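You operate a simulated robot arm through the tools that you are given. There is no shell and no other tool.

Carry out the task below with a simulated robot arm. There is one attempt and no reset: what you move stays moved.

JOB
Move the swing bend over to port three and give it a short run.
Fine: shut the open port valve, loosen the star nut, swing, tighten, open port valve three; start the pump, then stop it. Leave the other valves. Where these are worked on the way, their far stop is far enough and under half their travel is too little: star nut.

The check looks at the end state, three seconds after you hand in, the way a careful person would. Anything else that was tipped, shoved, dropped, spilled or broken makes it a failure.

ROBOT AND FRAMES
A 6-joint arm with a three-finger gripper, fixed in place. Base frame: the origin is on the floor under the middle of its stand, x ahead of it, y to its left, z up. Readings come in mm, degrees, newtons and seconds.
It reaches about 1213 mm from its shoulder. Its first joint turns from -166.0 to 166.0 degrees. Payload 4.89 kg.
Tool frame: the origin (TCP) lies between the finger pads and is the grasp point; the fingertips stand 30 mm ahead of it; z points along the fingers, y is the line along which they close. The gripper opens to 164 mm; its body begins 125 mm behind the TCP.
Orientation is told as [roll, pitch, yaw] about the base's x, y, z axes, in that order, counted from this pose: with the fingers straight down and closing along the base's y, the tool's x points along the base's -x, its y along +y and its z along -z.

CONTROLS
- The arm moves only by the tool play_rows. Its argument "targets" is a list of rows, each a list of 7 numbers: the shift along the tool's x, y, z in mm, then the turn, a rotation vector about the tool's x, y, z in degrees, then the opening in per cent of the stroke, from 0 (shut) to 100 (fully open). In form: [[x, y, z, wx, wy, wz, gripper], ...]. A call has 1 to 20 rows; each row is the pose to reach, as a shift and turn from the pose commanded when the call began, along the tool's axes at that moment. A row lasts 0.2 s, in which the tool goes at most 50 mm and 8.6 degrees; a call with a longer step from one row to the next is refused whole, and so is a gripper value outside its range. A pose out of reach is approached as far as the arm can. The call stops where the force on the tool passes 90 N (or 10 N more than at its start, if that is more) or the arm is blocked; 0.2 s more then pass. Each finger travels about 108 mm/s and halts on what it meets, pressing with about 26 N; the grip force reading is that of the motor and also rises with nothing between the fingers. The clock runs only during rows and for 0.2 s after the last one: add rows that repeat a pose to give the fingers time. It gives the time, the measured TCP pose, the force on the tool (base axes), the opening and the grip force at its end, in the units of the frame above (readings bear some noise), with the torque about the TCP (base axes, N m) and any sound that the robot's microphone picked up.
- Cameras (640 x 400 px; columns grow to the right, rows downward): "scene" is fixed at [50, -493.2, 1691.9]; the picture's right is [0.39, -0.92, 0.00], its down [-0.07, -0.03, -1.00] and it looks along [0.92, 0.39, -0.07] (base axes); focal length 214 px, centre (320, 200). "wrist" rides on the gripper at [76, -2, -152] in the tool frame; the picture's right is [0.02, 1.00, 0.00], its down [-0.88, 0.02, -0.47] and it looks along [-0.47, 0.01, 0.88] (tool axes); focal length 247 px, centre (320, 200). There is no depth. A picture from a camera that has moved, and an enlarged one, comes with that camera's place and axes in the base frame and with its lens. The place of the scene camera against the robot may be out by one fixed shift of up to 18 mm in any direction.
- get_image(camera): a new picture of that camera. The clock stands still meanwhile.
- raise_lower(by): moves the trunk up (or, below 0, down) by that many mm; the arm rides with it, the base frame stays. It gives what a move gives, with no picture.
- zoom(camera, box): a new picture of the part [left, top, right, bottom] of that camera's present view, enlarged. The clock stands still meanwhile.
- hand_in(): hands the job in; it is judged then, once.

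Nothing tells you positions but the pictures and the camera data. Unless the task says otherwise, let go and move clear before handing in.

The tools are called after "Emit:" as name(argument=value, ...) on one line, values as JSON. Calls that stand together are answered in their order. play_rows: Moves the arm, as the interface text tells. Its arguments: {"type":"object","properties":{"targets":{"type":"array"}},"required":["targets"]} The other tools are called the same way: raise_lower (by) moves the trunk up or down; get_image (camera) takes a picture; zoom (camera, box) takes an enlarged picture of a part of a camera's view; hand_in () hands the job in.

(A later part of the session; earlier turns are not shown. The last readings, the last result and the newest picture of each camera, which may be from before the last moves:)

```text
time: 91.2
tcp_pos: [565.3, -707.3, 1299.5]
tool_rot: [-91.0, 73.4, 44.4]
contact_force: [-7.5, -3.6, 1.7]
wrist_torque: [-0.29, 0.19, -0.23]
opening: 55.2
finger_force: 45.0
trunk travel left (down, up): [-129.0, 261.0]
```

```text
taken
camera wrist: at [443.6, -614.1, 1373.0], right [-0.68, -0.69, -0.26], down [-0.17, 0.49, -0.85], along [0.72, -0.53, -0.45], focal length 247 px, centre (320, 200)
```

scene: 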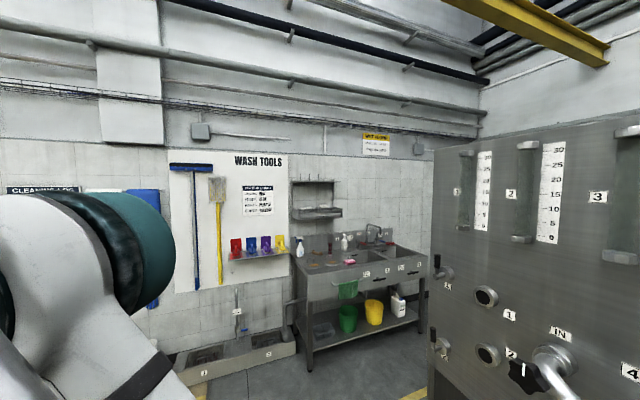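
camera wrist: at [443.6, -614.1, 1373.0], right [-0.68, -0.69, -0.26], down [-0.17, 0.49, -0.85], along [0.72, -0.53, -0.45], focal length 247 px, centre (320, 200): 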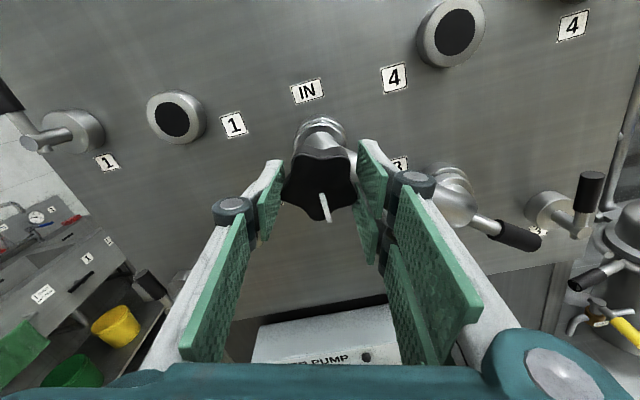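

Emit:
play_rows(targets=[[0, 0, 0, 0, 0, 5, 0], [0, 0, 0, 0, 0, 10, 0], [0, 0, 0, 0, 0, 15, 0]])

Emit:
get_image(camera="wrist")

```text
time: 92.0
tcp_pos: [565.5, -706.6, 1299.0]
tool_rot: [-90.5, 58.5, 45.0]
contact_force: [-5.9, 6.7, -12.3]
wrist_torque: [-0.27, 0.98, 0.0]
opening: 56.5
finger_force: 44.8
trunk travel left (down, up): [-129.0, 261.0]
```

```text
taken
camera wrist: at [431.7, -627.0, 1365.2], right [-0.6, -0.62, -0.5], down [-0.02, 0.65, -0.76], along [0.8, -0.45, -0.4], focal length 247 px, centre (320, 200)
```

wrist: 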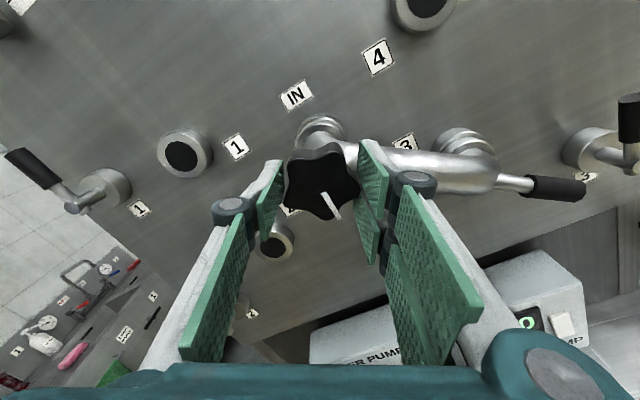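

Emit:
play_rows(targets=[[0, 0, 0, 0, 0, 4, 0], [0, 0, 0, 0, 0, 8, 0], [0, 0, 0, 0, 0, 12, 0]])

Emit:
play_rows(targets=[[0, 0, 0, 0, 0, 0, 25], [0, 0, 0, 0, 0, 0, 50], [0, 0, 0, 0, 0, 0, 55], [0, 0, 0, 0, 0, 0, 55], [0, 0, -20, 0, 0, 0, 55], [0, 0, -45, 0, 0, 0, 55], [0, 0, -70, 0, 0, 0, 55], [0, 0, -85, 0, 0, -8, 55], [0, 0, -85, 0, 0, -16, 55], [0, 0, -85, 0, 0, -24, 55], [0, 0, -85, 0, 0, -32, 55], [0, 0, -85, 0, 0, -40, 55], [0, 0, -85, 0, 0, -43, 55], [0, 0, -85, 0, 0, -43, 55]])

Emit:
get_image(camera="wrist")

Emit:
zoom(camera="wrist", box=[230, 70, 430, 200])

```text
time: 92.8
tcp_pos: [566.0, -708.2, 1300.5]
tool_rot: [-90.4, 46.4, 44.9]
contact_force: [0.2, -10.5, 21.4]
wrist_torque: [-1.1, 0.37, -0.37]
opening: 56.4
finger_force: 44.9
trunk travel left (down, up): [-129.0, 261.0]
```

```text
time: 95.8
tcp_pos: [505.8, -647.0, 1299.1]
tool_rot: [-123.7, 89.5, 11.6]
contact_force: [0.2, 0.3, -0.3]
wrist_torque: [0.0, 0.0, -0.02]
opening: 90.3
finger_force: 0.0
trunk travel left (down, up): [-129.0, 261.0]
```

```text
taken
camera wrist: at [399.0, -539.1, 1375.8], right [-0.7, -0.71, 0.01], down [-0.34, 0.32, -0.88], along [0.62, -0.63, -0.47], focal length 247 px, centre (320, 200)
```

wrist: 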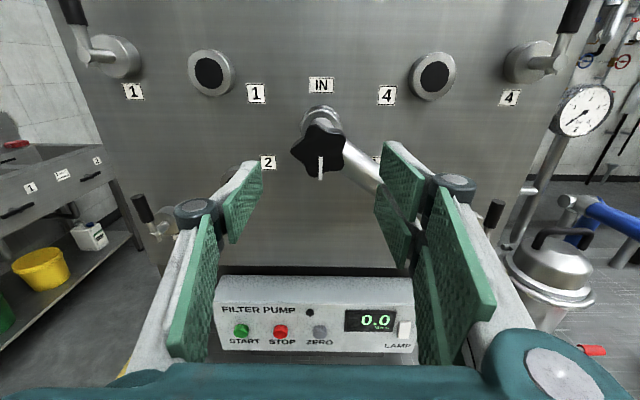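

```text
3.08 times, centred on (330, 135) of wrist
camera zoom: at [399.0, -539.1, 1375.8], right [-0.7, -0.71, 0.01], down [-0.34, 0.32, -0.88], along [0.62, -0.63, -0.47], focal length 760 px, centre (289, 400)
```

zoom: 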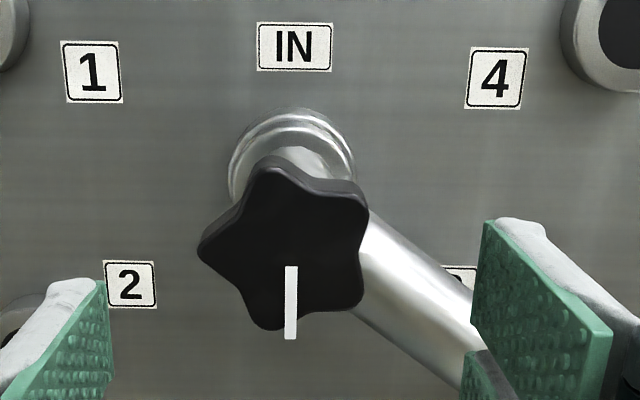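

The nut mark is back at 6 o'clock, fully tight. Next is valve 3: I'll move right to look at the bend over port 3 and at valve 3's lever.

Emit:
play_rows(targets=[[-9, 22, 0, 0, 0, 0, 50], [-18, 44, 0, 0, 0, 0, 45], [-27, 66, 0, 0, 0, 0, 40], [-36, 88, 0, 0, 0, 0, 40], [-45, 110, 0, 0, 0, 0, 40], [-54, 132, 0, 0, 0, 0, 40], [-63, 154, 0, 0, 0, 0, 40], [-72, 176, 0, 0, 0, 0, 40], [-81, 198, 0, 0, 0, 0, 40], [-90, 220, 0, 0, 0, 0, 40], [-90, 220, 0, 0, 0, 0, 40]])

Emit:
get_image(camera="wrist")

Emit:
zoom(camera="wrist", box=[160, 0, 420, 200])

```text
time: 98.2
tcp_pos: [351.5, -802.3, 1207.9]
tool_rot: [-119.7, 89.4, 15.7]
contact_force: [-0.6, 0.0, 0.3]
wrist_torque: [-0.05, 0.01, 0.01]
opening: 65.8
finger_force: 0.1
trunk travel left (down, up): [-129.0, 261.0]
```

```text
taken
camera wrist: at [244.4, -695.2, 1283.9], right [-0.7, -0.71, 0.01], down [-0.34, 0.32, -0.88], along [0.62, -0.63, -0.47], focal length 247 px, centre (320, 200)
```

wrist: 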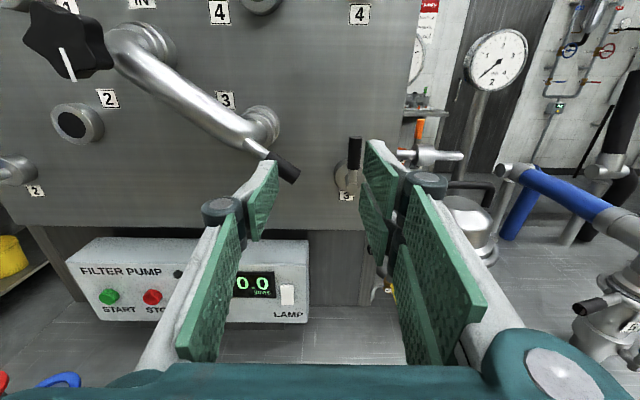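

```text
2.00 times, centred on (290, 100) of wrist
camera zoom: at [244.4, -695.2, 1283.9], right [-0.7, -0.71, 0.01], down [-0.34, 0.32, -0.88], along [0.62, -0.63, -0.47], focal length 494 px, centre (380, 400)
```

zoom: 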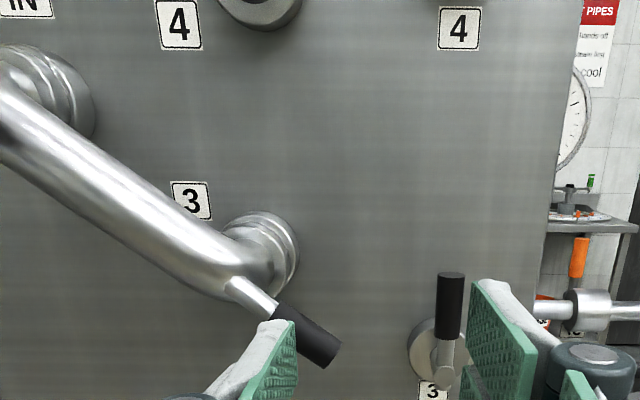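

The bend sits squarely on port 3 and the nut is tight. Valve 3's lever is upright at s≈-365, with the bend handle's tip about 70 mm to its left. I'll approach the lever with fingers either side.

Emit:
play_rows(targets=[[-8, 15, 0, 0, 0, 0, 38], [-16, 31, 10, 0, 0, 0, 35], [-25, 46, 30, 0, 0, 0, 35], [-25, 46, 55, 0, 0, 0, 35], [-25, 46, 75, 0, 0, 0, 35], [-25, 46, 75, 0, 0, 0, 35]])

Emit:
get_image(camera="wrist")

```text
time: 99.6
tcp_pos: [373.8, -888.3, 1181.1]
tool_rot: [-119.7, 89.4, 15.6]
contact_force: [0.0, -0.6, 0.3]
wrist_torque: [0.02, 0.01, 0.04]
opening: 57.3
finger_force: 0.1
trunk travel left (down, up): [-129.0, 261.0]
```

```text
taken
camera wrist: at [266.9, -780.5, 1258.0], right [-0.7, -0.71, 0.01], down [-0.34, 0.32, -0.88], along [0.62, -0.62, -0.47], focal length 247 px, centre (320, 200)
```

wrist: 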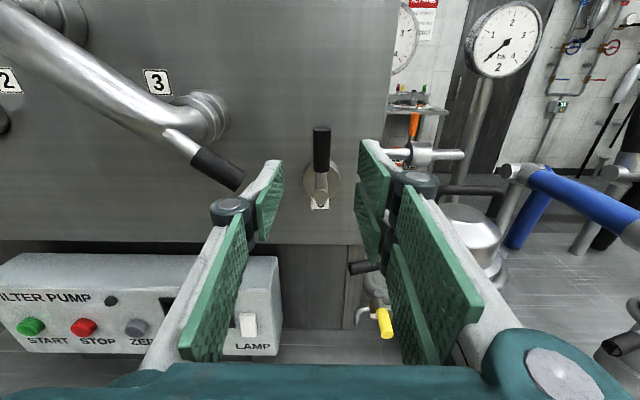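

Well aligned. I'll narrow the opening so the left knuckle clears the bend handle, then advance onto the lever.

Emit:
play_rows(targets=[[0, 0, 0, 0, 0, 0, 25], [0, 0.5, 20, 0, 0, 0, 25], [1, 0.5, 40, 0, 0, 0, 25], [1, 0.5, 58, 0, 0, 0, 25], [1, 0.5, 72, 0, 0, 0, 25], [1, 0.5, 72, 0, 0, 0, 25]])

Emit:
get_image(camera="wrist")

```text
time: 101.0
tcp_pos: [425.5, -939.1, 1182.9]
tool_rot: [-119.8, 89.4, 15.6]
contact_force: [0.2, 0.2, -0.1]
wrist_torque: [0.01, 0.02, 0.0]
opening: 41.1
finger_force: 0.0
trunk travel left (down, up): [-129.0, 261.0]
```

```text
taken
camera wrist: at [318.7, -832.0, 1259.4], right [-0.7, -0.71, 0.01], down [-0.34, 0.32, -0.88], along [0.62, -0.62, -0.47], focal length 247 px, centre (320, 200)
```

wrist: 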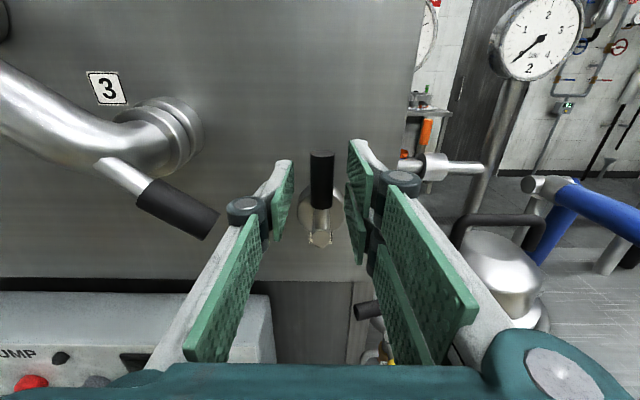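

Emit:
play_rows(targets=[[0, 0, 0, 0, 0, 0, 12], [0, 0, 0, 0, 0, 0, 0], [0, 0, 0, 0, 0, 0, 0], [0, 0, 0, 0, 0, 0, 0]])

Emit:
play_rows(targets=[[0, 2, 0, 0, 0, 2, 0], [0, 4, 0, 0, 0, 4, 0], [0, 4, 0, 0, 0, 4, 0]])

```text
time: 102.0
tcp_pos: [424.8, -941.4, 1183.7]
tool_rot: [-118.5, 89.4, 16.8]
contact_force: [-6.0, -20.5, 9.6]
wrist_torque: [-0.74, 0.6, -0.41]
opening: 17.2
finger_force: 45.4
trunk travel left (down, up): [-129.0, 261.0]
```

```text
time: 102.8
tcp_pos: [421.7, -943.9, 1183.5]
tool_rot: [-93.2, 85.3, 42.0]
contact_force: [1.8, -25.0, 9.9]
wrist_torque: [-0.8, 0.26, -0.3]
opening: 17.4
finger_force: 44.3
trunk travel left (down, up): [-129.0, 261.0]
```

The lever moves freely to the right, so valve 3 opens clockwise toward 3 o'clock. I'll continue the arc to horizontal.

Emit:
play_rows(targets=[[-0.5, 7.4, 0, 0, 0, 8.5, 0], [-2.2, 14.5, 0, 0, 0, 17, 0], [-4.8, 21.4, 0, 0, 0, 25.5, 0], [-8.5, 27.8, 0, 0, 0, 34, 0], [-8.5, 27.8, 0, 0, 0, 34, 0]])

Emit:
get_image(camera="wrist")

```text
time: 104.0
tcp_pos: [403.3, -962.1, 1171.9]
tool_rot: [-90.4, 51.4, 45.0]
contact_force: [12.2, -10.7, 13.8]
wrist_torque: [0.05, -0.59, 0.0]
opening: 17.2
finger_force: 45.2
trunk travel left (down, up): [-129.0, 261.0]
```

```text
taken
camera wrist: at [262.8, -887.9, 1232.9], right [-0.56, -0.57, -0.61], down [0.04, 0.71, -0.7], along [0.83, -0.42, -0.37], focal length 247 px, centre (320, 200)
```

wrist: 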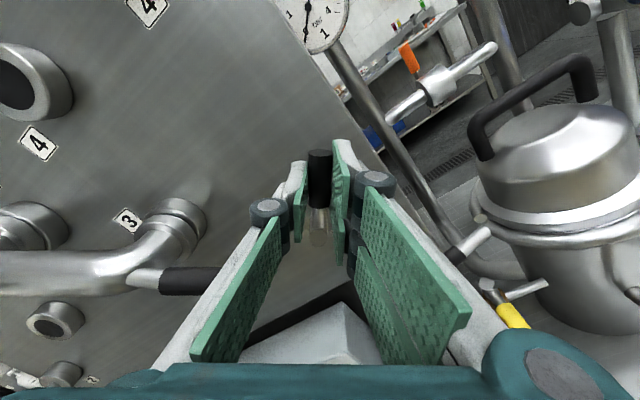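

Emit:
play_rows(targets=[[-0.5, 7.2, 0, 0, 0, 8.5, 0], [-2.2, 14.3, 0, 0, 0, 17, 0], [-4.8, 21, 0, 0, 0, 25.5, 0], [-8.4, 27.3, 0, 0, 0, 34, 0], [-12.9, 32.9, 0, 0, 0, 42.5, 0], [-18.2, 37.8, 0, 0, 0, 51, 0], [-18.2, 37.8, 0, 0, 0, 51, 0]])

Emit:
get_image(camera="wrist")

```text
time: 105.6
tcp_pos: [391.0, -974.4, 1134.5]
tool_rot: [-90.3, 0.4, 45.5]
contact_force: [16.4, -4.5, 6.1]
wrist_torque: [0.11, -0.3, 0.53]
opening: 17.2
finger_force: 44.9
trunk travel left (down, up): [-129.0, 261.0]
```

```text
taken
camera wrist: at [229.2, -922.1, 1137.4], right [-0.02, -0.02, -1.0], down [0.28, 0.96, -0.03], along [0.96, -0.28, -0.01], focal length 247 px, centre (320, 200)
```

wrist: 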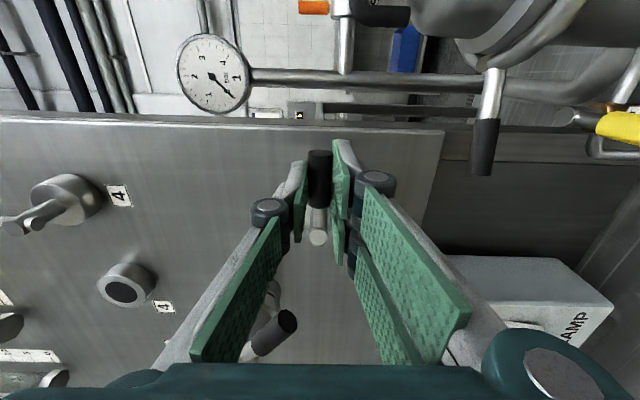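

The lever is now horizontal to the right. I'll nudge to confirm the stop.

Emit:
play_rows(targets=[[0, 2, 0, 0, 0, 0, 0], [0, 4, 0, 0, 0, 0, 0], [0, 4, 0, 0, 0, 0, 0]])

```text
time: 106.4
tcp_pos: [389.2, -974.1, 1133.5]
tool_rot: [-90.4, 0.6, 45.3]
contact_force: [28.5, -24.9, 63.3]
wrist_torque: [-0.05, -1.53, -0.2]
opening: 18.1
finger_force: 45.0
trunk travel left (down, up): [-129.0, 261.0]
```

Valve 3 is at its open stop. Releasing and backing out.

Emit:
play_rows(targets=[[0, -3.5, 0, 0, 0, 0, 0], [0, -3.5, 0, 0, 0, 0, 15], [0, -3.5, 0, 0, 0, 0, 30], [0, -3.5, 0, 0, 0, 0, 30], [0, -3.5, -20, 0, 0, 0, 30], [0, -3.5, -45, 0, 0, 0, 30], [0, -3.5, -70, 0, 0, 0, 30], [0, -3.5, -95, 0, 0, 0, 30], [0, -3.5, -120, 0, 0, 0, 30], [0, -3.5, -145, 0, 0, 0, 30]])

Emit:
get_image(camera="wrist")

```text
time: 108.6
tcp_pos: [286.5, -875.1, 1134.9]
tool_rot: [-90.3, 0.5, 45.4]
contact_force: [-0.1, -1.1, 0.1]
wrist_torque: [-0.06, -0.06, 0.0]
opening: 49.2
finger_force: 0.0
trunk travel left (down, up): [-129.0, 261.0]
```

```text
taken
camera wrist: at [125.6, -821.9, 1136.2], right [-0.02, -0.02, -1.0], down [0.28, 0.96, -0.03], along [0.96, -0.28, -0.01], focal length 247 px, centre (320, 200)
```

wrist: 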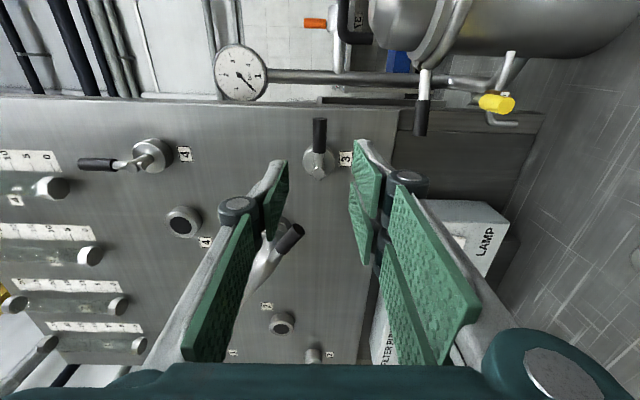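

Valve 3 is open. Before running the pump I'll roll back to camera-up, move in front of IN, and inspect the bend on port 3 and the console.

Emit:
play_rows(targets=[[-28.7, 0, 0, 0, 0, -8.2, 30], [-57.5, 0, 0, 0, 0, -16.4, 30], [-86.2, 0, 0, 0, 0, -24.5, 30], [-114.9, 0, 0, 0, 0, -32.7, 30], [-143.6, 0, 0, 0, 0, -40.9, 30], [-172.4, 0, 0, 0, 0, -49.1, 30], [-201.1, 0, 0, 0, 0, -57.3, 30], [-229.8, 0, 0, 0, 0, -65.5, 30], [-258.5, 0, 0, 0, 0, -73.6, 30], [-287.3, 0, 0, 0, 0, -81.8, 30], [-316, 0, 0, 0, 0, -89.5, 30], [-316, 0, 0, 0, 0, -89.5, 30]])

Emit:
get_image(camera="wrist")

Emit:
zoom(camera="scene", box=[400, 220, 640, 400])

```text
time: 111.2
tcp_pos: [507.1, -648.3, 1131.3]
tool_rot: [166.1, 89.6, -58.4]
contact_force: [-0.3, -0.8, 0.7]
wrist_torque: [0.02, 0.0, 0.05]
opening: 49.3
finger_force: 0.0
trunk travel left (down, up): [-129.0, 261.0]
```

```text
taken
camera wrist: at [400.3, -540.1, 1208.1], right [-0.7, -0.71, 0.02], down [-0.35, 0.32, -0.88], along [0.62, -0.63, -0.47], focal length 247 px, centre (320, 200)
```

wrist: 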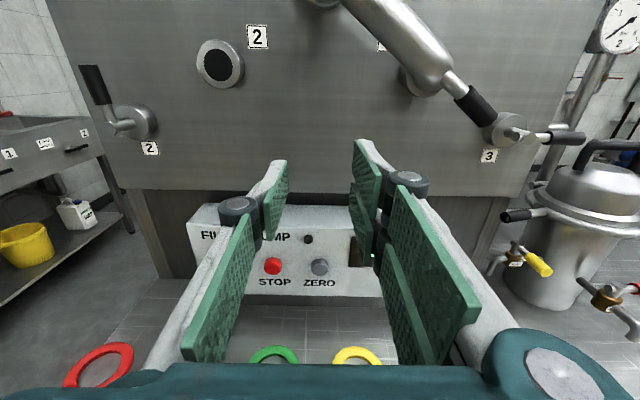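

```text
2.22 times, centred on (520, 310) of scene
camera zoom: at [50.0, -493.2, 1691.9], right [0.39, -0.92, 0.0], down [-0.07, -0.03, -1.0], along [0.92, 0.39, -0.07], focal length 477 px, centre (-124, -44)
```

zoom: 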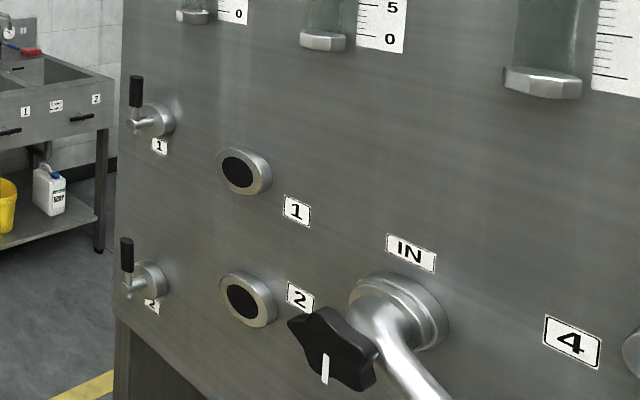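

Emit:
zoom(camera="wrist", box=[340, 20, 560, 170])

Emit:
zoom(camera="wrist", box=[160, 170, 420, 330])

```text
2.67 times, centred on (450, 95) of wrist
camera zoom: at [400.3, -540.1, 1208.1], right [-0.7, -0.71, 0.02], down [-0.35, 0.32, -0.88], along [0.62, -0.63, -0.47], focal length 659 px, centre (-27, 480)
```

zoom: 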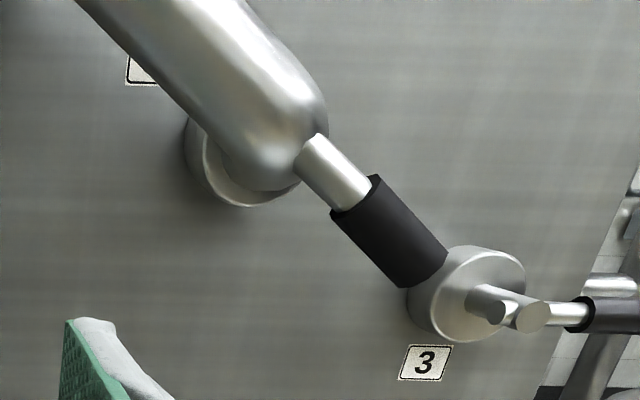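

```text
2.46 times, centred on (290, 250) of wrist
camera zoom: at [400.3, -540.1, 1208.1], right [-0.7, -0.71, 0.02], down [-0.35, 0.32, -0.88], along [0.62, -0.63, -0.47], focal length 608 px, centre (394, 77)
```

zoom: 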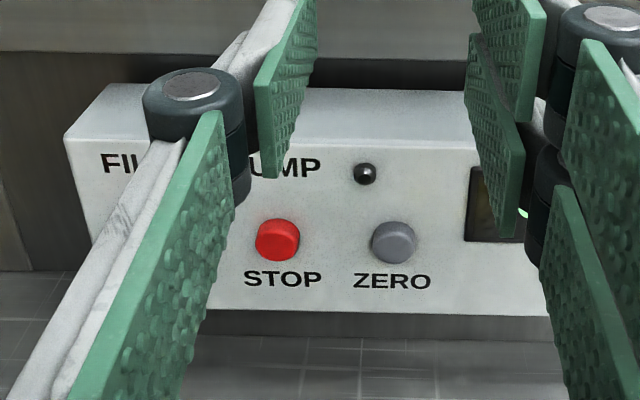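

Emit:
zoom(camera="wrist", box=[385, 40, 465, 110])

Emit:
zoom(camera="wrist", box=[180, 25, 260, 95])

```text
5.71 times, centred on (425, 75) of wrist
camera zoom: at [400.3, -540.1, 1208.1], right [-0.7, -0.71, 0.02], down [-0.35, 0.32, -0.88], along [0.62, -0.63, -0.47], focal length 1411 px, centre (-280, 914)
```

zoom: 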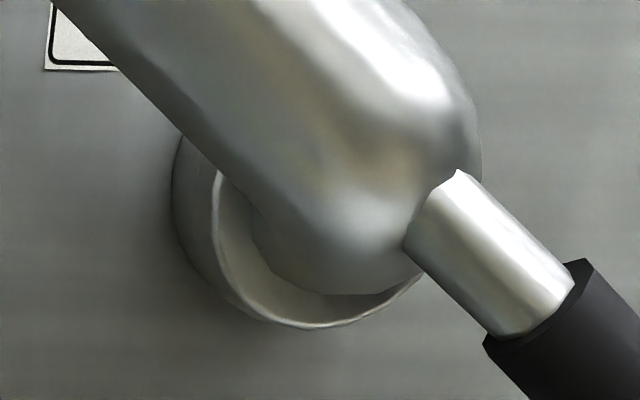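

```text
5.71 times, centred on (220, 60) of wrist
camera zoom: at [400.3, -540.1, 1208.1], right [-0.7, -0.71, 0.02], down [-0.35, 0.32, -0.88], along [0.62, -0.63, -0.47], focal length 1411 px, centre (891, 1000)
```

zoom: 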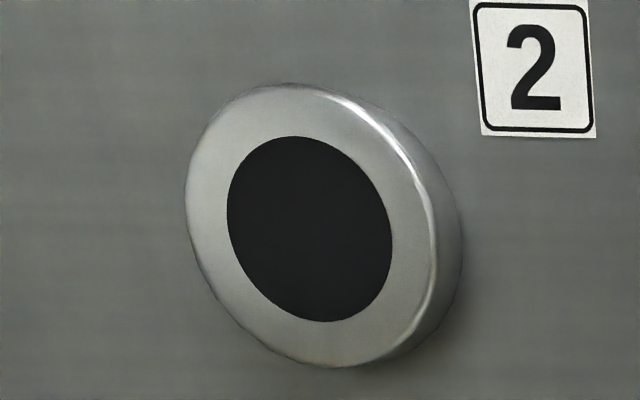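

The bend is concentric on port 3 and sealed. Before reaching for the console, I want to map the coloured rings on the low bench in front of it so I don't touch them.

Emit:
zoom(camera="wrist", box=[40, 240, 420, 370])

Emit:
get_image(camera="scene")

```text
1.68 times, centred on (230, 305) of wrist
camera zoom: at [400.3, -540.1, 1208.1], right [-0.7, -0.71, 0.02], down [-0.35, 0.32, -0.88], along [0.62, -0.63, -0.47], focal length 416 px, centre (472, 23)
```

zoom: 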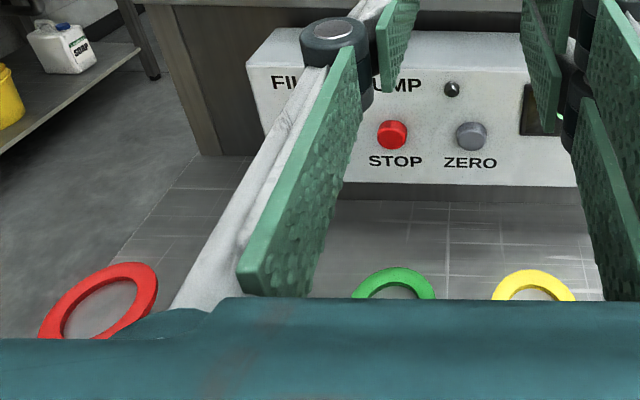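

```text
taken
```

scene: 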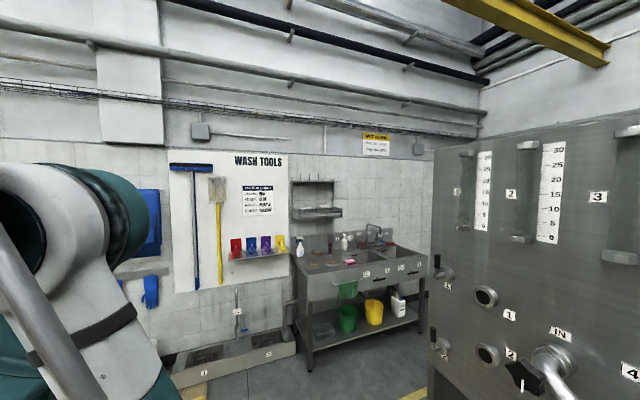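

The coloured rings sit on a bench around z≈866 in front of the console, so I'll keep the gripper body high. I'll roll 90°, close the gripper, and then pitch the tool down about 40° so only the single fingertip reaches the buttons from above.

Emit:
play_rows(targets=[[0, -13.5, 0, 0, 0, 8, 20], [0, -27, 0, 0, 0, 16, 10], [0, -40.6, 0, 0, 0, 24, 0], [0, -54.1, 0, 0, 0, 32, 0], [0, -67.7, 0, 0, 0, 40, 0], [0, -81.2, 0, 0, 0, 48, 0], [0, -94.8, 0, 0, 0, 56, 0], [0, -108.3, 0, 0, 0, 64, 0], [0, -121.9, 0, 0, 0, 72, 0], [0, -135.4, 0, 0, 0, 80, 0], [0, -149, 0, 0, 0, 88, 0], [0, -149, 0, 0, 0, 88, 0]])

Emit:
play_rows(targets=[[0, 0, 0, -7, 0, 0, 0], [0, 0, 0, -14, 0, 0, 0], [0, 0, 0, -21, 0, 0, 0], [0, 0, 0, -28, 0, 0, 0], [0, 0, 0, -35, 0, 0, 0], [0, 0, 0, -42, 0, 0, 0], [0, 0, 0, -42, 0, 0, 0]])

Emit:
get_image(camera="wrist")

Emit:
get_image(camera="scene")

```text
time: 113.8
tcp_pos: [612.6, -543.6, 1130.3]
tool_rot: [-90.3, 1.9, 45.4]
contact_force: [0.1, -0.8, 0.1]
wrist_torque: [-0.02, -0.02, -0.01]
opening: 0.1
finger_force: 26.0
out of reach, approached as far as the arm can: row 10
trunk travel left (down, up): [-129.0, 261.0]
```

```text
time: 115.4
tcp_pos: [613.6, -542.4, 1130.6]
tool_rot: [-48.2, 2.0, 45.4]
contact_force: [0.1, 0.5, 0.3]
wrist_torque: [0.01, -0.01, 0.03]
opening: 0.0
finger_force: 26.3
out of reach, approached as far as the arm can: row 1
trunk travel left (down, up): [-129.0, 261.0]
```

```text
taken
camera wrist: at [483.1, -514.9, 1236.9], right [-0.51, 0.43, -0.74], down [0.37, 0.89, 0.27], along [0.78, -0.14, -0.61], focal length 247 px, centre (320, 200)
```

wrist: 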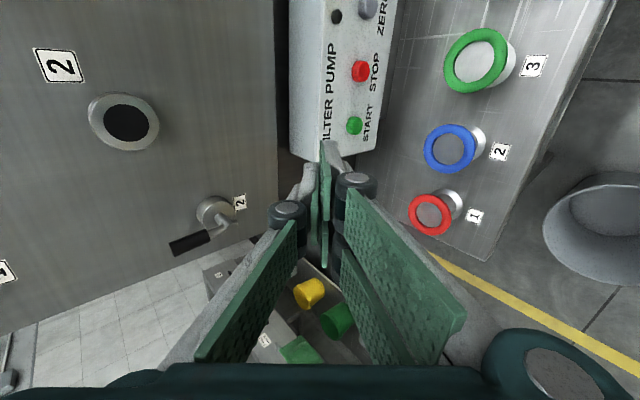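

```text
taken
```

scene: 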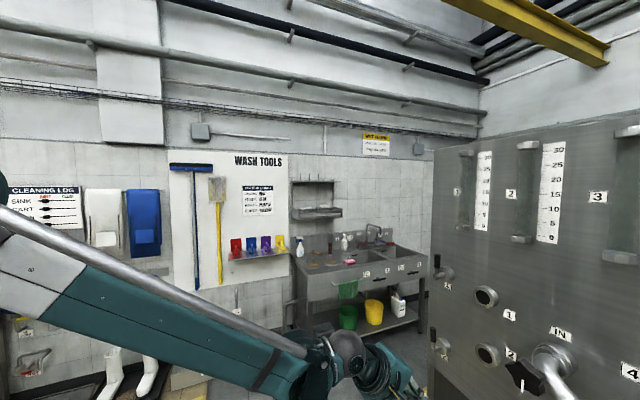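

START is at about (s=47, z=926) and STOP at (s=-30, z=926). I'll descend to just in front of START, keeping the gripper body well above the coloured couplings.

Emit:
play_rows(targets=[[-0.5, 17.2, 29.2, 0, 0, 0, 0], [-1, 34.4, 58.5, 0, 0, 0, 0], [-1.5, 51.6, 87.7, 0, 0, 0, 0], [-2.1, 68.9, 116.9, 0, 0, 0, 0], [-2.6, 86.1, 146.2, 0, 0, 0, 0], [-3.1, 103.3, 175.4, 0, 0, 0, 0], [-3.1, 103.3, 175.4, 0, 0, 0, 0]])

Emit:
get_image(camera="wrist")

Emit:
zoom(camera="wrist", box=[230, 60, 450, 220])

```text
time: 117.0
tcp_pos: [654.6, -588.9, 936.4]
tool_rot: [-48.3, 1.9, 45.3]
contact_force: [-0.3, 0.6, 0.6]
wrist_torque: [0.0, 0.01, 0.05]
opening: 0.0
finger_force: 26.0
trunk travel left (down, up): [-129.0, 261.0]
```

```text
taken
camera wrist: at [525.4, -561.2, 1041.8], right [-0.51, 0.43, -0.74], down [0.37, 0.89, 0.27], along [0.78, -0.14, -0.61], focal length 247 px, centre (320, 200)
```

wrist: 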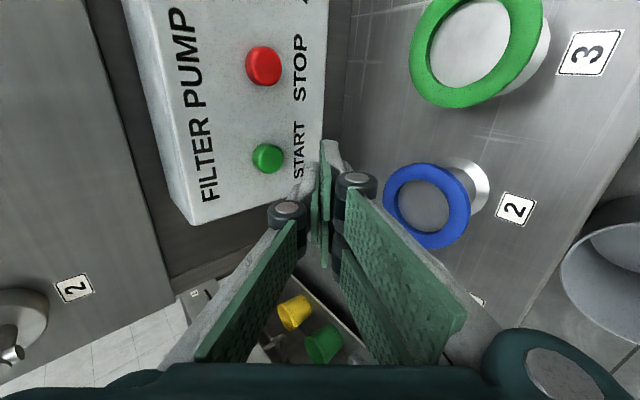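

```text
2.50 times, centred on (340, 140) of wrist
camera zoom: at [525.4, -561.2, 1041.8], right [-0.51, 0.43, -0.74], down [0.37, 0.89, 0.27], along [0.78, -0.14, -0.61], focal length 617 px, centre (270, 350)
```

zoom: 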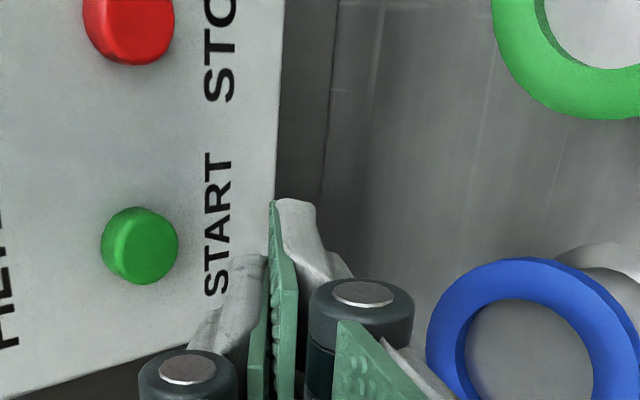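

START is straight ahead of the fingertip. I'll move horizontally toward it, then press in small steps watching force and sound.

Emit:
play_rows(targets=[[0, -10, 11.2, 0, 0, 0, 0], [0, -20, 22.3, 0, 0, 0, 0], [0, -28.6, 32, 0, 0, 0, 0], [0, -28.6, 32, 0, 0, 0, 0]])

Emit:
get_image(camera="wrist")

Emit:
zoom(camera="wrist", box=[230, 60, 410, 220])

```text
time: 118.0
tcp_pos: [686.3, -619.5, 935.4]
tool_rot: [-48.3, 2.0, 45.3]
contact_force: [0.1, 0.4, 0.1]
wrist_torque: [0.0, 0.02, -0.02]
opening: 0.0
finger_force: 26.2
trunk travel left (down, up): [-129.0, 261.0]
```

```text
taken
camera wrist: at [555.2, -592.3, 1042.1], right [-0.51, 0.43, -0.75], down [0.37, 0.89, 0.27], along [0.78, -0.14, -0.61], focal length 247 px, centre (320, 200)
```

wrist: 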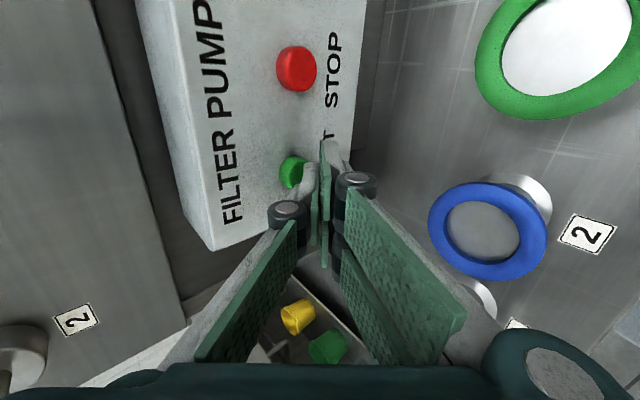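

```text
2.50 times, centred on (320, 140) of wrist
camera zoom: at [555.2, -592.3, 1042.1], right [-0.51, 0.43, -0.75], down [0.37, 0.89, 0.27], along [0.78, -0.14, -0.61], focal length 617 px, centre (320, 350)
```

zoom: 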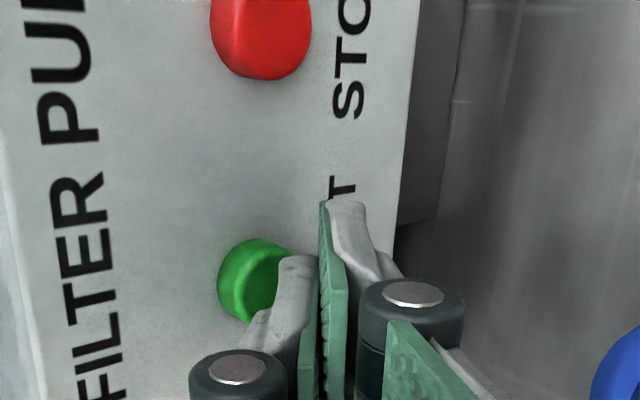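

The fingertip is right over the green button, about 10 mm short. I'll press in small steps.

Emit:
play_rows(targets=[[0, -2, 2.2, 0, 0, 0, 0], [0, -4, 4.5, 0, 0, 0, 0], [0, -4, 4.5, 0, 0, 0, 0]])

Emit:
play_rows(targets=[[0, -1.3, 1.5, 0, 0, 0, 0], [0, -2.7, 3, 0, 0, 0, 0], [0, -2.7, 3, 0, 0, 0, 0]])

```text
time: 118.8
tcp_pos: [688.5, -622.5, 937.2]
tool_rot: [-48.3, 2.0, 45.2]
contact_force: [0.8, 0.4, -0.3]
wrist_torque: [0.02, 0.0, -0.02]
opening: 0.2
finger_force: 25.8
trunk travel left (down, up): [-129.0, 261.0]
```

```text
time: 119.6
tcp_pos: [692.1, -625.4, 936.8]
tool_rot: [-48.3, 1.9, 45.3]
contact_force: [0.3, -0.1, -0.4]
wrist_torque: [-0.02, 0.02, 0.0]
opening: 0.0
finger_force: 25.7
trunk travel left (down, up): [-129.0, 261.0]
```

Emit:
play_rows(targets=[[0, -1.3, 1.5, 0, 0, 0, 0], [0, -2.7, 3, 0, 0, 0, 0], [0, -2.7, 3, 0, 0, 0, 0]])

Emit:
get_image(camera="wrist")

Emit:
zoom(camera="wrist", box=[230, 60, 410, 220])

```text
time: 120.4
tcp_pos: [695.2, -628.6, 937.6]
tool_rot: [-48.2, 2.0, 45.4]
contact_force: [-1.6, 0.0, 0.2]
wrist_torque: [0.02, 0.01, 0.01]
opening: 0.1
finger_force: 26.0
trunk travel left (down, up): [-129.0, 261.0]
```

```text
taken
camera wrist: at [564.7, -601.2, 1043.7], right [-0.51, 0.43, -0.75], down [0.37, 0.89, 0.27], along [0.78, -0.14, -0.61], focal length 247 px, centre (320, 200)
```

wrist: 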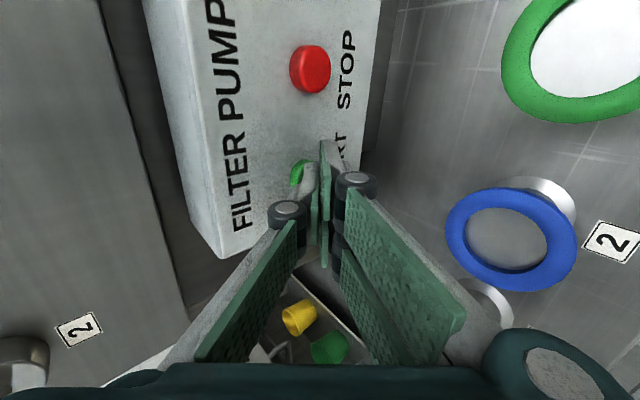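

```text
2.50 times, centred on (320, 140) of wrist
camera zoom: at [564.7, -601.2, 1043.7], right [-0.51, 0.43, -0.75], down [0.37, 0.89, 0.27], along [0.78, -0.14, -0.61], focal length 617 px, centre (320, 350)
```

zoom: 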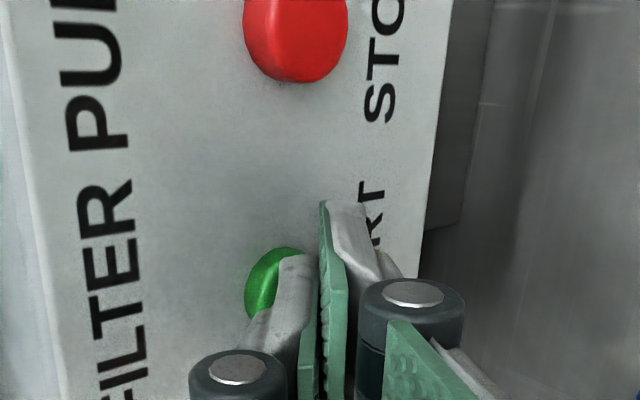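

Emit:
play_rows(targets=[[0, -1.3, 1.4, 0, 0, 0, 0], [0, -2.7, 2.8, 0, 0, 0, 0], [0, -2.7, 2.8, 0, 0, 0, 0]])

Emit:
play_rows(targets=[[0, -1.3, 1.4, 0, 0, 0, 0], [0, -2.7, 2.8, 0, 0, 0, 0], [0, -2.7, 2.8, 0, 0, 0, 0]])

```text
time: 121.2
tcp_pos: [697.6, -630.8, 937.6]
tool_rot: [-48.3, 1.9, 45.3]
contact_force: [-6.8, 6.3, 0.4]
wrist_torque: [0.07, 0.08, 0.02]
opening: 0.1
finger_force: 26.4
trunk travel left (down, up): [-129.0, 261.0]
heard: click
```

```text
time: 122.0
tcp_pos: [700.2, -633.5, 938.5]
tool_rot: [-48.4, 2.0, 45.4]
contact_force: [-19.1, 22.2, -5.5]
wrist_torque: [0.27, 0.27, 0.11]
opening: 0.1
finger_force: 25.8
trunk travel left (down, up): [-129.0, 261.0]
```

I heard a click, so the START button was pressed. I'll back off and look for signs of the pump running.

Emit:
play_rows(targets=[[0, 13.3, -14.9, 0, 0, 0, 0], [0, 26.6, -29.8, 0, 0, 0, 0]])

Emit:
get_image(camera="wrist")

Emit:
get_image(camera="scene")

```text
time: 122.6
tcp_pos: [673.3, -606.2, 937.5]
tool_rot: [-48.3, 2.0, 45.3]
contact_force: [0.1, -0.3, -1.3]
wrist_torque: [0.02, 0.0, 0.01]
opening: 0.0
finger_force: 25.7
trunk travel left (down, up): [-129.0, 261.0]
```

```text
taken
camera wrist: at [541.9, -579.1, 1043.1], right [-0.51, 0.43, -0.75], down [0.37, 0.89, 0.27], along [0.78, -0.14, -0.61], focal length 247 px, centre (320, 200)
```

wrist: 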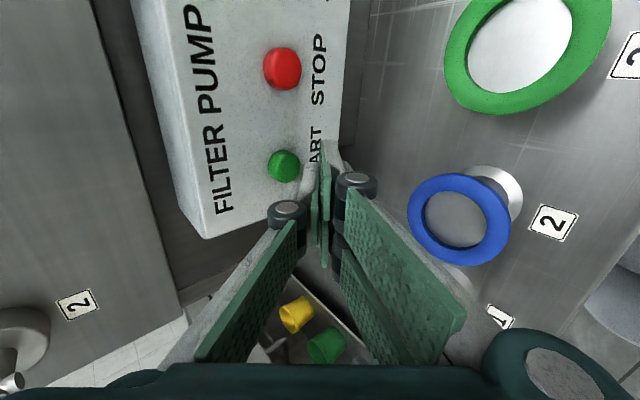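

```text
taken
```

scene: 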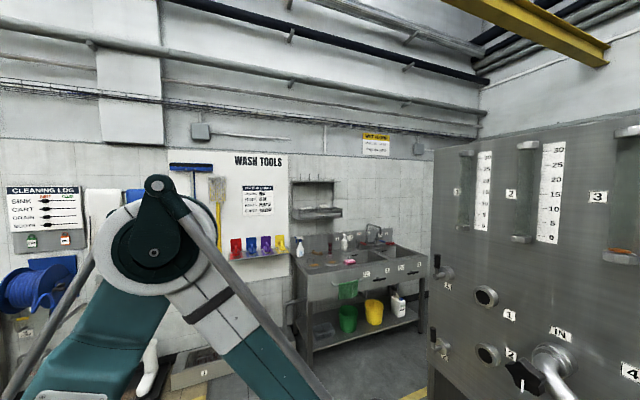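

Emit:
zoom(camera="scene", box=[580, 110, 640, 270])

Emit:
play_rows(targets=[[26, 0.7, 0, 0, 0, 0, 0], [52, 1.4, 0, 0, 0, 0, 0], [77, 2, 0, 0, 0, 0, 0], [77, 2, 0, 0, 0, 0, 0]])

Emit:
get_image(camera="wrist")

Emit:
zoom(camera="scene", box=[580, 110, 640, 270])

```text
2.50 times, centred on (610, 190) of scene
camera zoom: at [50.0, -493.2, 1691.9], right [0.39, -0.92, 0.0], down [-0.07, -0.03, -1.0], along [0.92, 0.39, -0.07], focal length 536 px, centre (-405, 225)
```

zoom: 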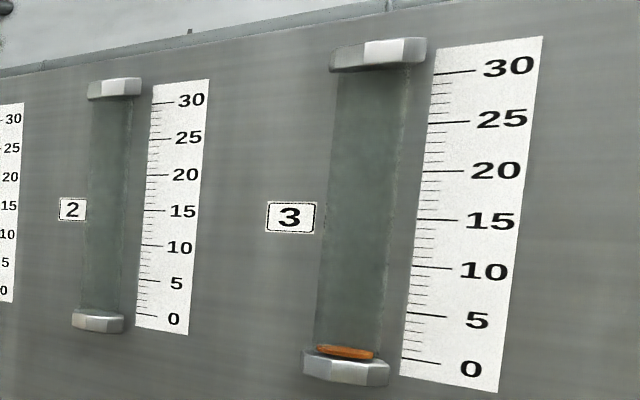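

```text
time: 123.6
tcp_pos: [617.9, -660.4, 939.0]
tool_rot: [-48.3, 2.0, 45.3]
contact_force: [0.2, 0.8, 0.6]
wrist_torque: [-0.05, 0.03, -0.04]
opening: 0.0
finger_force: 25.7
trunk travel left (down, up): [-129.0, 261.0]
```

```text
taken
camera wrist: at [487.4, -633.2, 1044.1], right [-0.51, 0.43, -0.75], down [0.37, 0.89, 0.27], along [0.78, -0.14, -0.61], focal length 247 px, centre (320, 200)
```

wrist: 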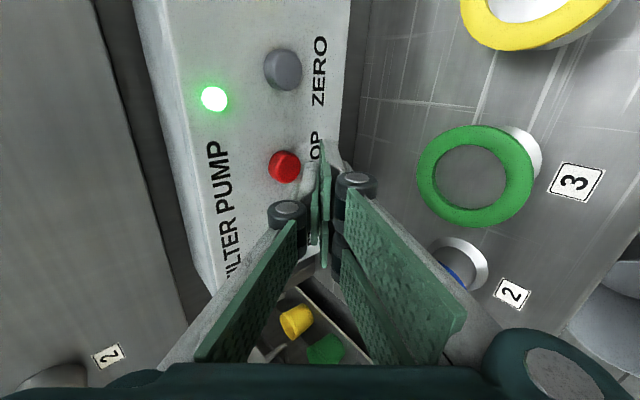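

```text
2.50 times, centred on (610, 190) of scene
camera zoom: at [50.0, -493.2, 1691.9], right [0.39, -0.92, 0.0], down [-0.07, -0.03, -1.0], along [0.92, 0.39, -0.07], focal length 536 px, centre (-405, 225)
```

zoom: 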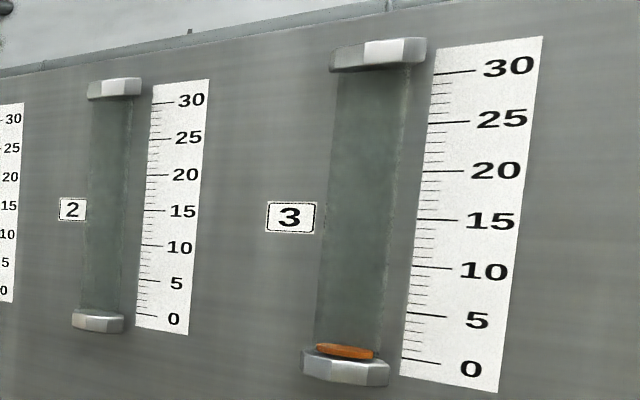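

The pump lamp is lit green and sight glass 3 shows fluid arriving, so the route through port 3 works. The fingertip is now in front of STOP, so I'll press it.

Emit:
play_rows(targets=[[0, -6.7, 7.5, 0, 0, 0, 0], [0, -13.3, 14.9, 0, 0, 0, 0], [0, -20, 22.4, 0, 0, 0, 0], [0, -22.6, 25.3, 0, 0, 0, 0], [0, -24.5, 27.4, 0, 0, 0, 0], [0, -26.2, 29.2, 0, 0, 0, 0], [0, -26.2, 29.2, 0, 0, 0, 0]])

Emit:
get_image(camera="wrist")

```text
time: 125.2
tcp_pos: [644.9, -687.5, 939.0]
tool_rot: [-48.3, 2.0, 45.3]
contact_force: [-18.9, 13.7, -4.5]
wrist_torque: [0.21, 0.29, -0.02]
opening: 0.0
finger_force: 26.9
trunk travel left (down, up): [-129.0, 261.0]
heard: click
```

```text
taken
camera wrist: at [514.3, -660.4, 1045.3], right [-0.51, 0.43, -0.74], down [0.37, 0.89, 0.27], along [0.78, -0.14, -0.61], focal length 247 px, centre (320, 200)
```

wrist: 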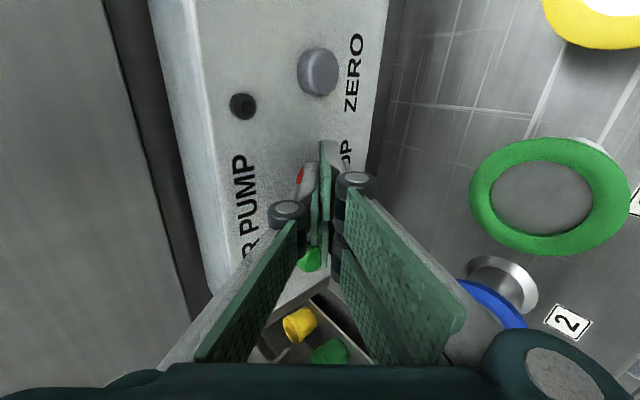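

There was a click and the lamp is off, so the pump has stopped. I'll back away and up, clear of everything.

Emit:
play_rows(targets=[[0, 13.3, -14.9, 0, 0, 0, 0], [0, 26.6, -29.8, 0, 0, 0, 0], [0, 40, -44.7, 0, 0, 0, 0], [1.2, 15, -67, 0, 0, 0, 0], [2.4, -10, -89, 0, 0, 0, 0], [3.6, -35, -111, 0, 0, 0, 0], [4.8, -60, -133, 0, 0, 0, 0], [6, -85, -155, 0, 0, 0, 0], [7, -109, -177, 0, 0, 0, 0]])

Emit:
get_image(camera="wrist")

Emit:
zoom(camera="scene", box=[400, 110, 640, 400])

```text
time: 127.2
tcp_pos: [600.7, -645.4, 1137.4]
tool_rot: [-48.3, 2.1, 45.4]
contact_force: [0.9, -0.1, 0.2]
wrist_torque: [0.02, 0.04, -0.01]
opening: 0.0
finger_force: 26.1
trunk travel left (down, up): [-129.0, 261.0]
```

```text
taken
camera wrist: at [471.5, -617.8, 1243.7], right [-0.51, 0.43, -0.74], down [0.37, 0.89, 0.27], along [0.78, -0.14, -0.61], focal length 247 px, centre (320, 200)
```

wrist: 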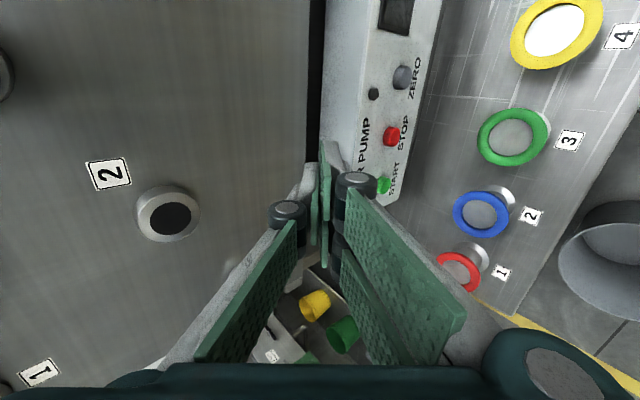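

```text
1.38 times, centred on (520, 255) of scene
camera zoom: at [50.0, -493.2, 1691.9], right [0.39, -0.92, 0.0], down [-0.07, -0.03, -1.0], along [0.92, 0.39, -0.07], focal length 296 px, centre (44, 124)
```

zoom: 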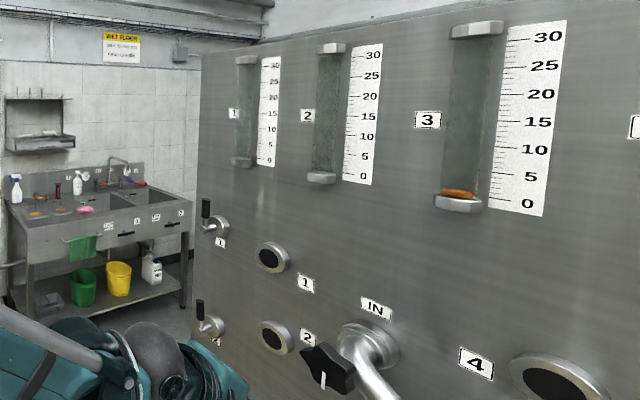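

The sight glass for 3 holds a small amount and the pump is off. I'll level the tool back to camera-up, well clear of the panel, for a final look at everything.

Emit:
play_rows(targets=[[0, 5, -15, 7, 0, 0, 0], [0, 10, -30, 14, 0, 0, 0], [0, 15, -45, 21, 0, 0, 0], [0, 20, -60, 28, 0, 0, 0], [0, 25, -70, 35, 0, 0, 0], [0, 30, -75, 42, 0, 0, 0], [0, 30, -75, 42, 0, 0, 0]])

Emit:
play_rows(targets=[[0, 0, 0, 0, 0, -8, 0], [0, 0, 0, 0, 0, -16, 0], [0, 0, 0, 0, 0, -24, 0], [0, 0, 0, 0, 0, -32, 0], [0, 0, 0, 0, 0, -40, 0], [0, 0, 0, 0, 0, -48, 0], [0, 0, 0, 0, 0, -56, 0], [0, 0, 0, 0, 0, -64, 0], [0, 0, 0, 0, 0, -72, 0], [0, 0, 0, 0, 0, -80, 0], [0, 0, 0, 0, 0, -87, 0], [0, 0, 0, 0, 0, -87, 0]])

Emit:
raise_lower(by=120)

Emit:
get_image(camera="wrist")

Emit:
get_image(camera="scene")

```text
time: 128.8
tcp_pos: [553.4, -590.0, 1165.5]
tool_rot: [-89.1, 1.9, 45.0]
contact_force: [-0.3, -0.1, 0.4]
wrist_torque: [-0.01, 0.01, 0.01]
opening: 0.2
finger_force: 26.1
out of reach, approached as far as the arm can: row 6, 7
trunk travel left (down, up): [-129.0, 261.0]
```

```text
time: 131.4
tcp_pos: [551.6, -588.9, 1164.6]
tool_rot: [-102.1, 88.4, 33.2]
contact_force: [0.7, 1.1, -0.3]
wrist_torque: [-0.08, 0.03, 0.02]
opening: 0.0
finger_force: 25.9
out of reach, approached as far as the arm can: row 1, 2, 3, 4, 5, 6, 7, 8, 9
trunk travel left (down, up): [-129.0, 261.0]
```

```text
time: 132.9
tcp_pos: [551.6, -589.1, 1285.1]
tool_rot: [-106.0, 89.0, 29.5]
contact_force: [0.7, 0.6, 0.4]
wrist_torque: [0.0, -0.04, 0.01]
opening: 0.0
finger_force: 25.9
trunk travel left (down, up): [-249.0, 141.0]
```

```text
taken
camera wrist: at [444.7, -481.2, 1362.0], right [-0.7, -0.71, 0.0], down [-0.34, 0.33, -0.88], along [0.63, -0.62, -0.47], focal length 247 px, centre (320, 200)
```

wrist: 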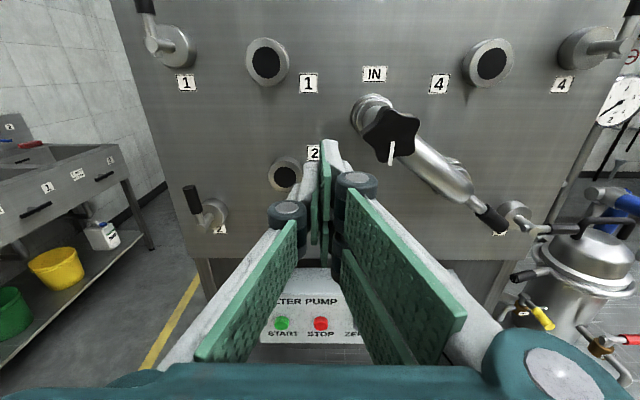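

```text
taken
```

scene: 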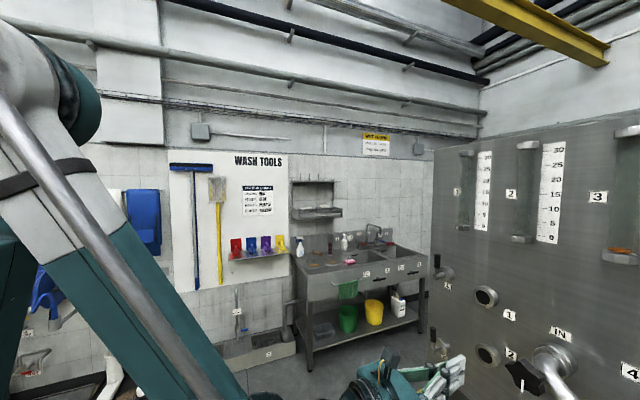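

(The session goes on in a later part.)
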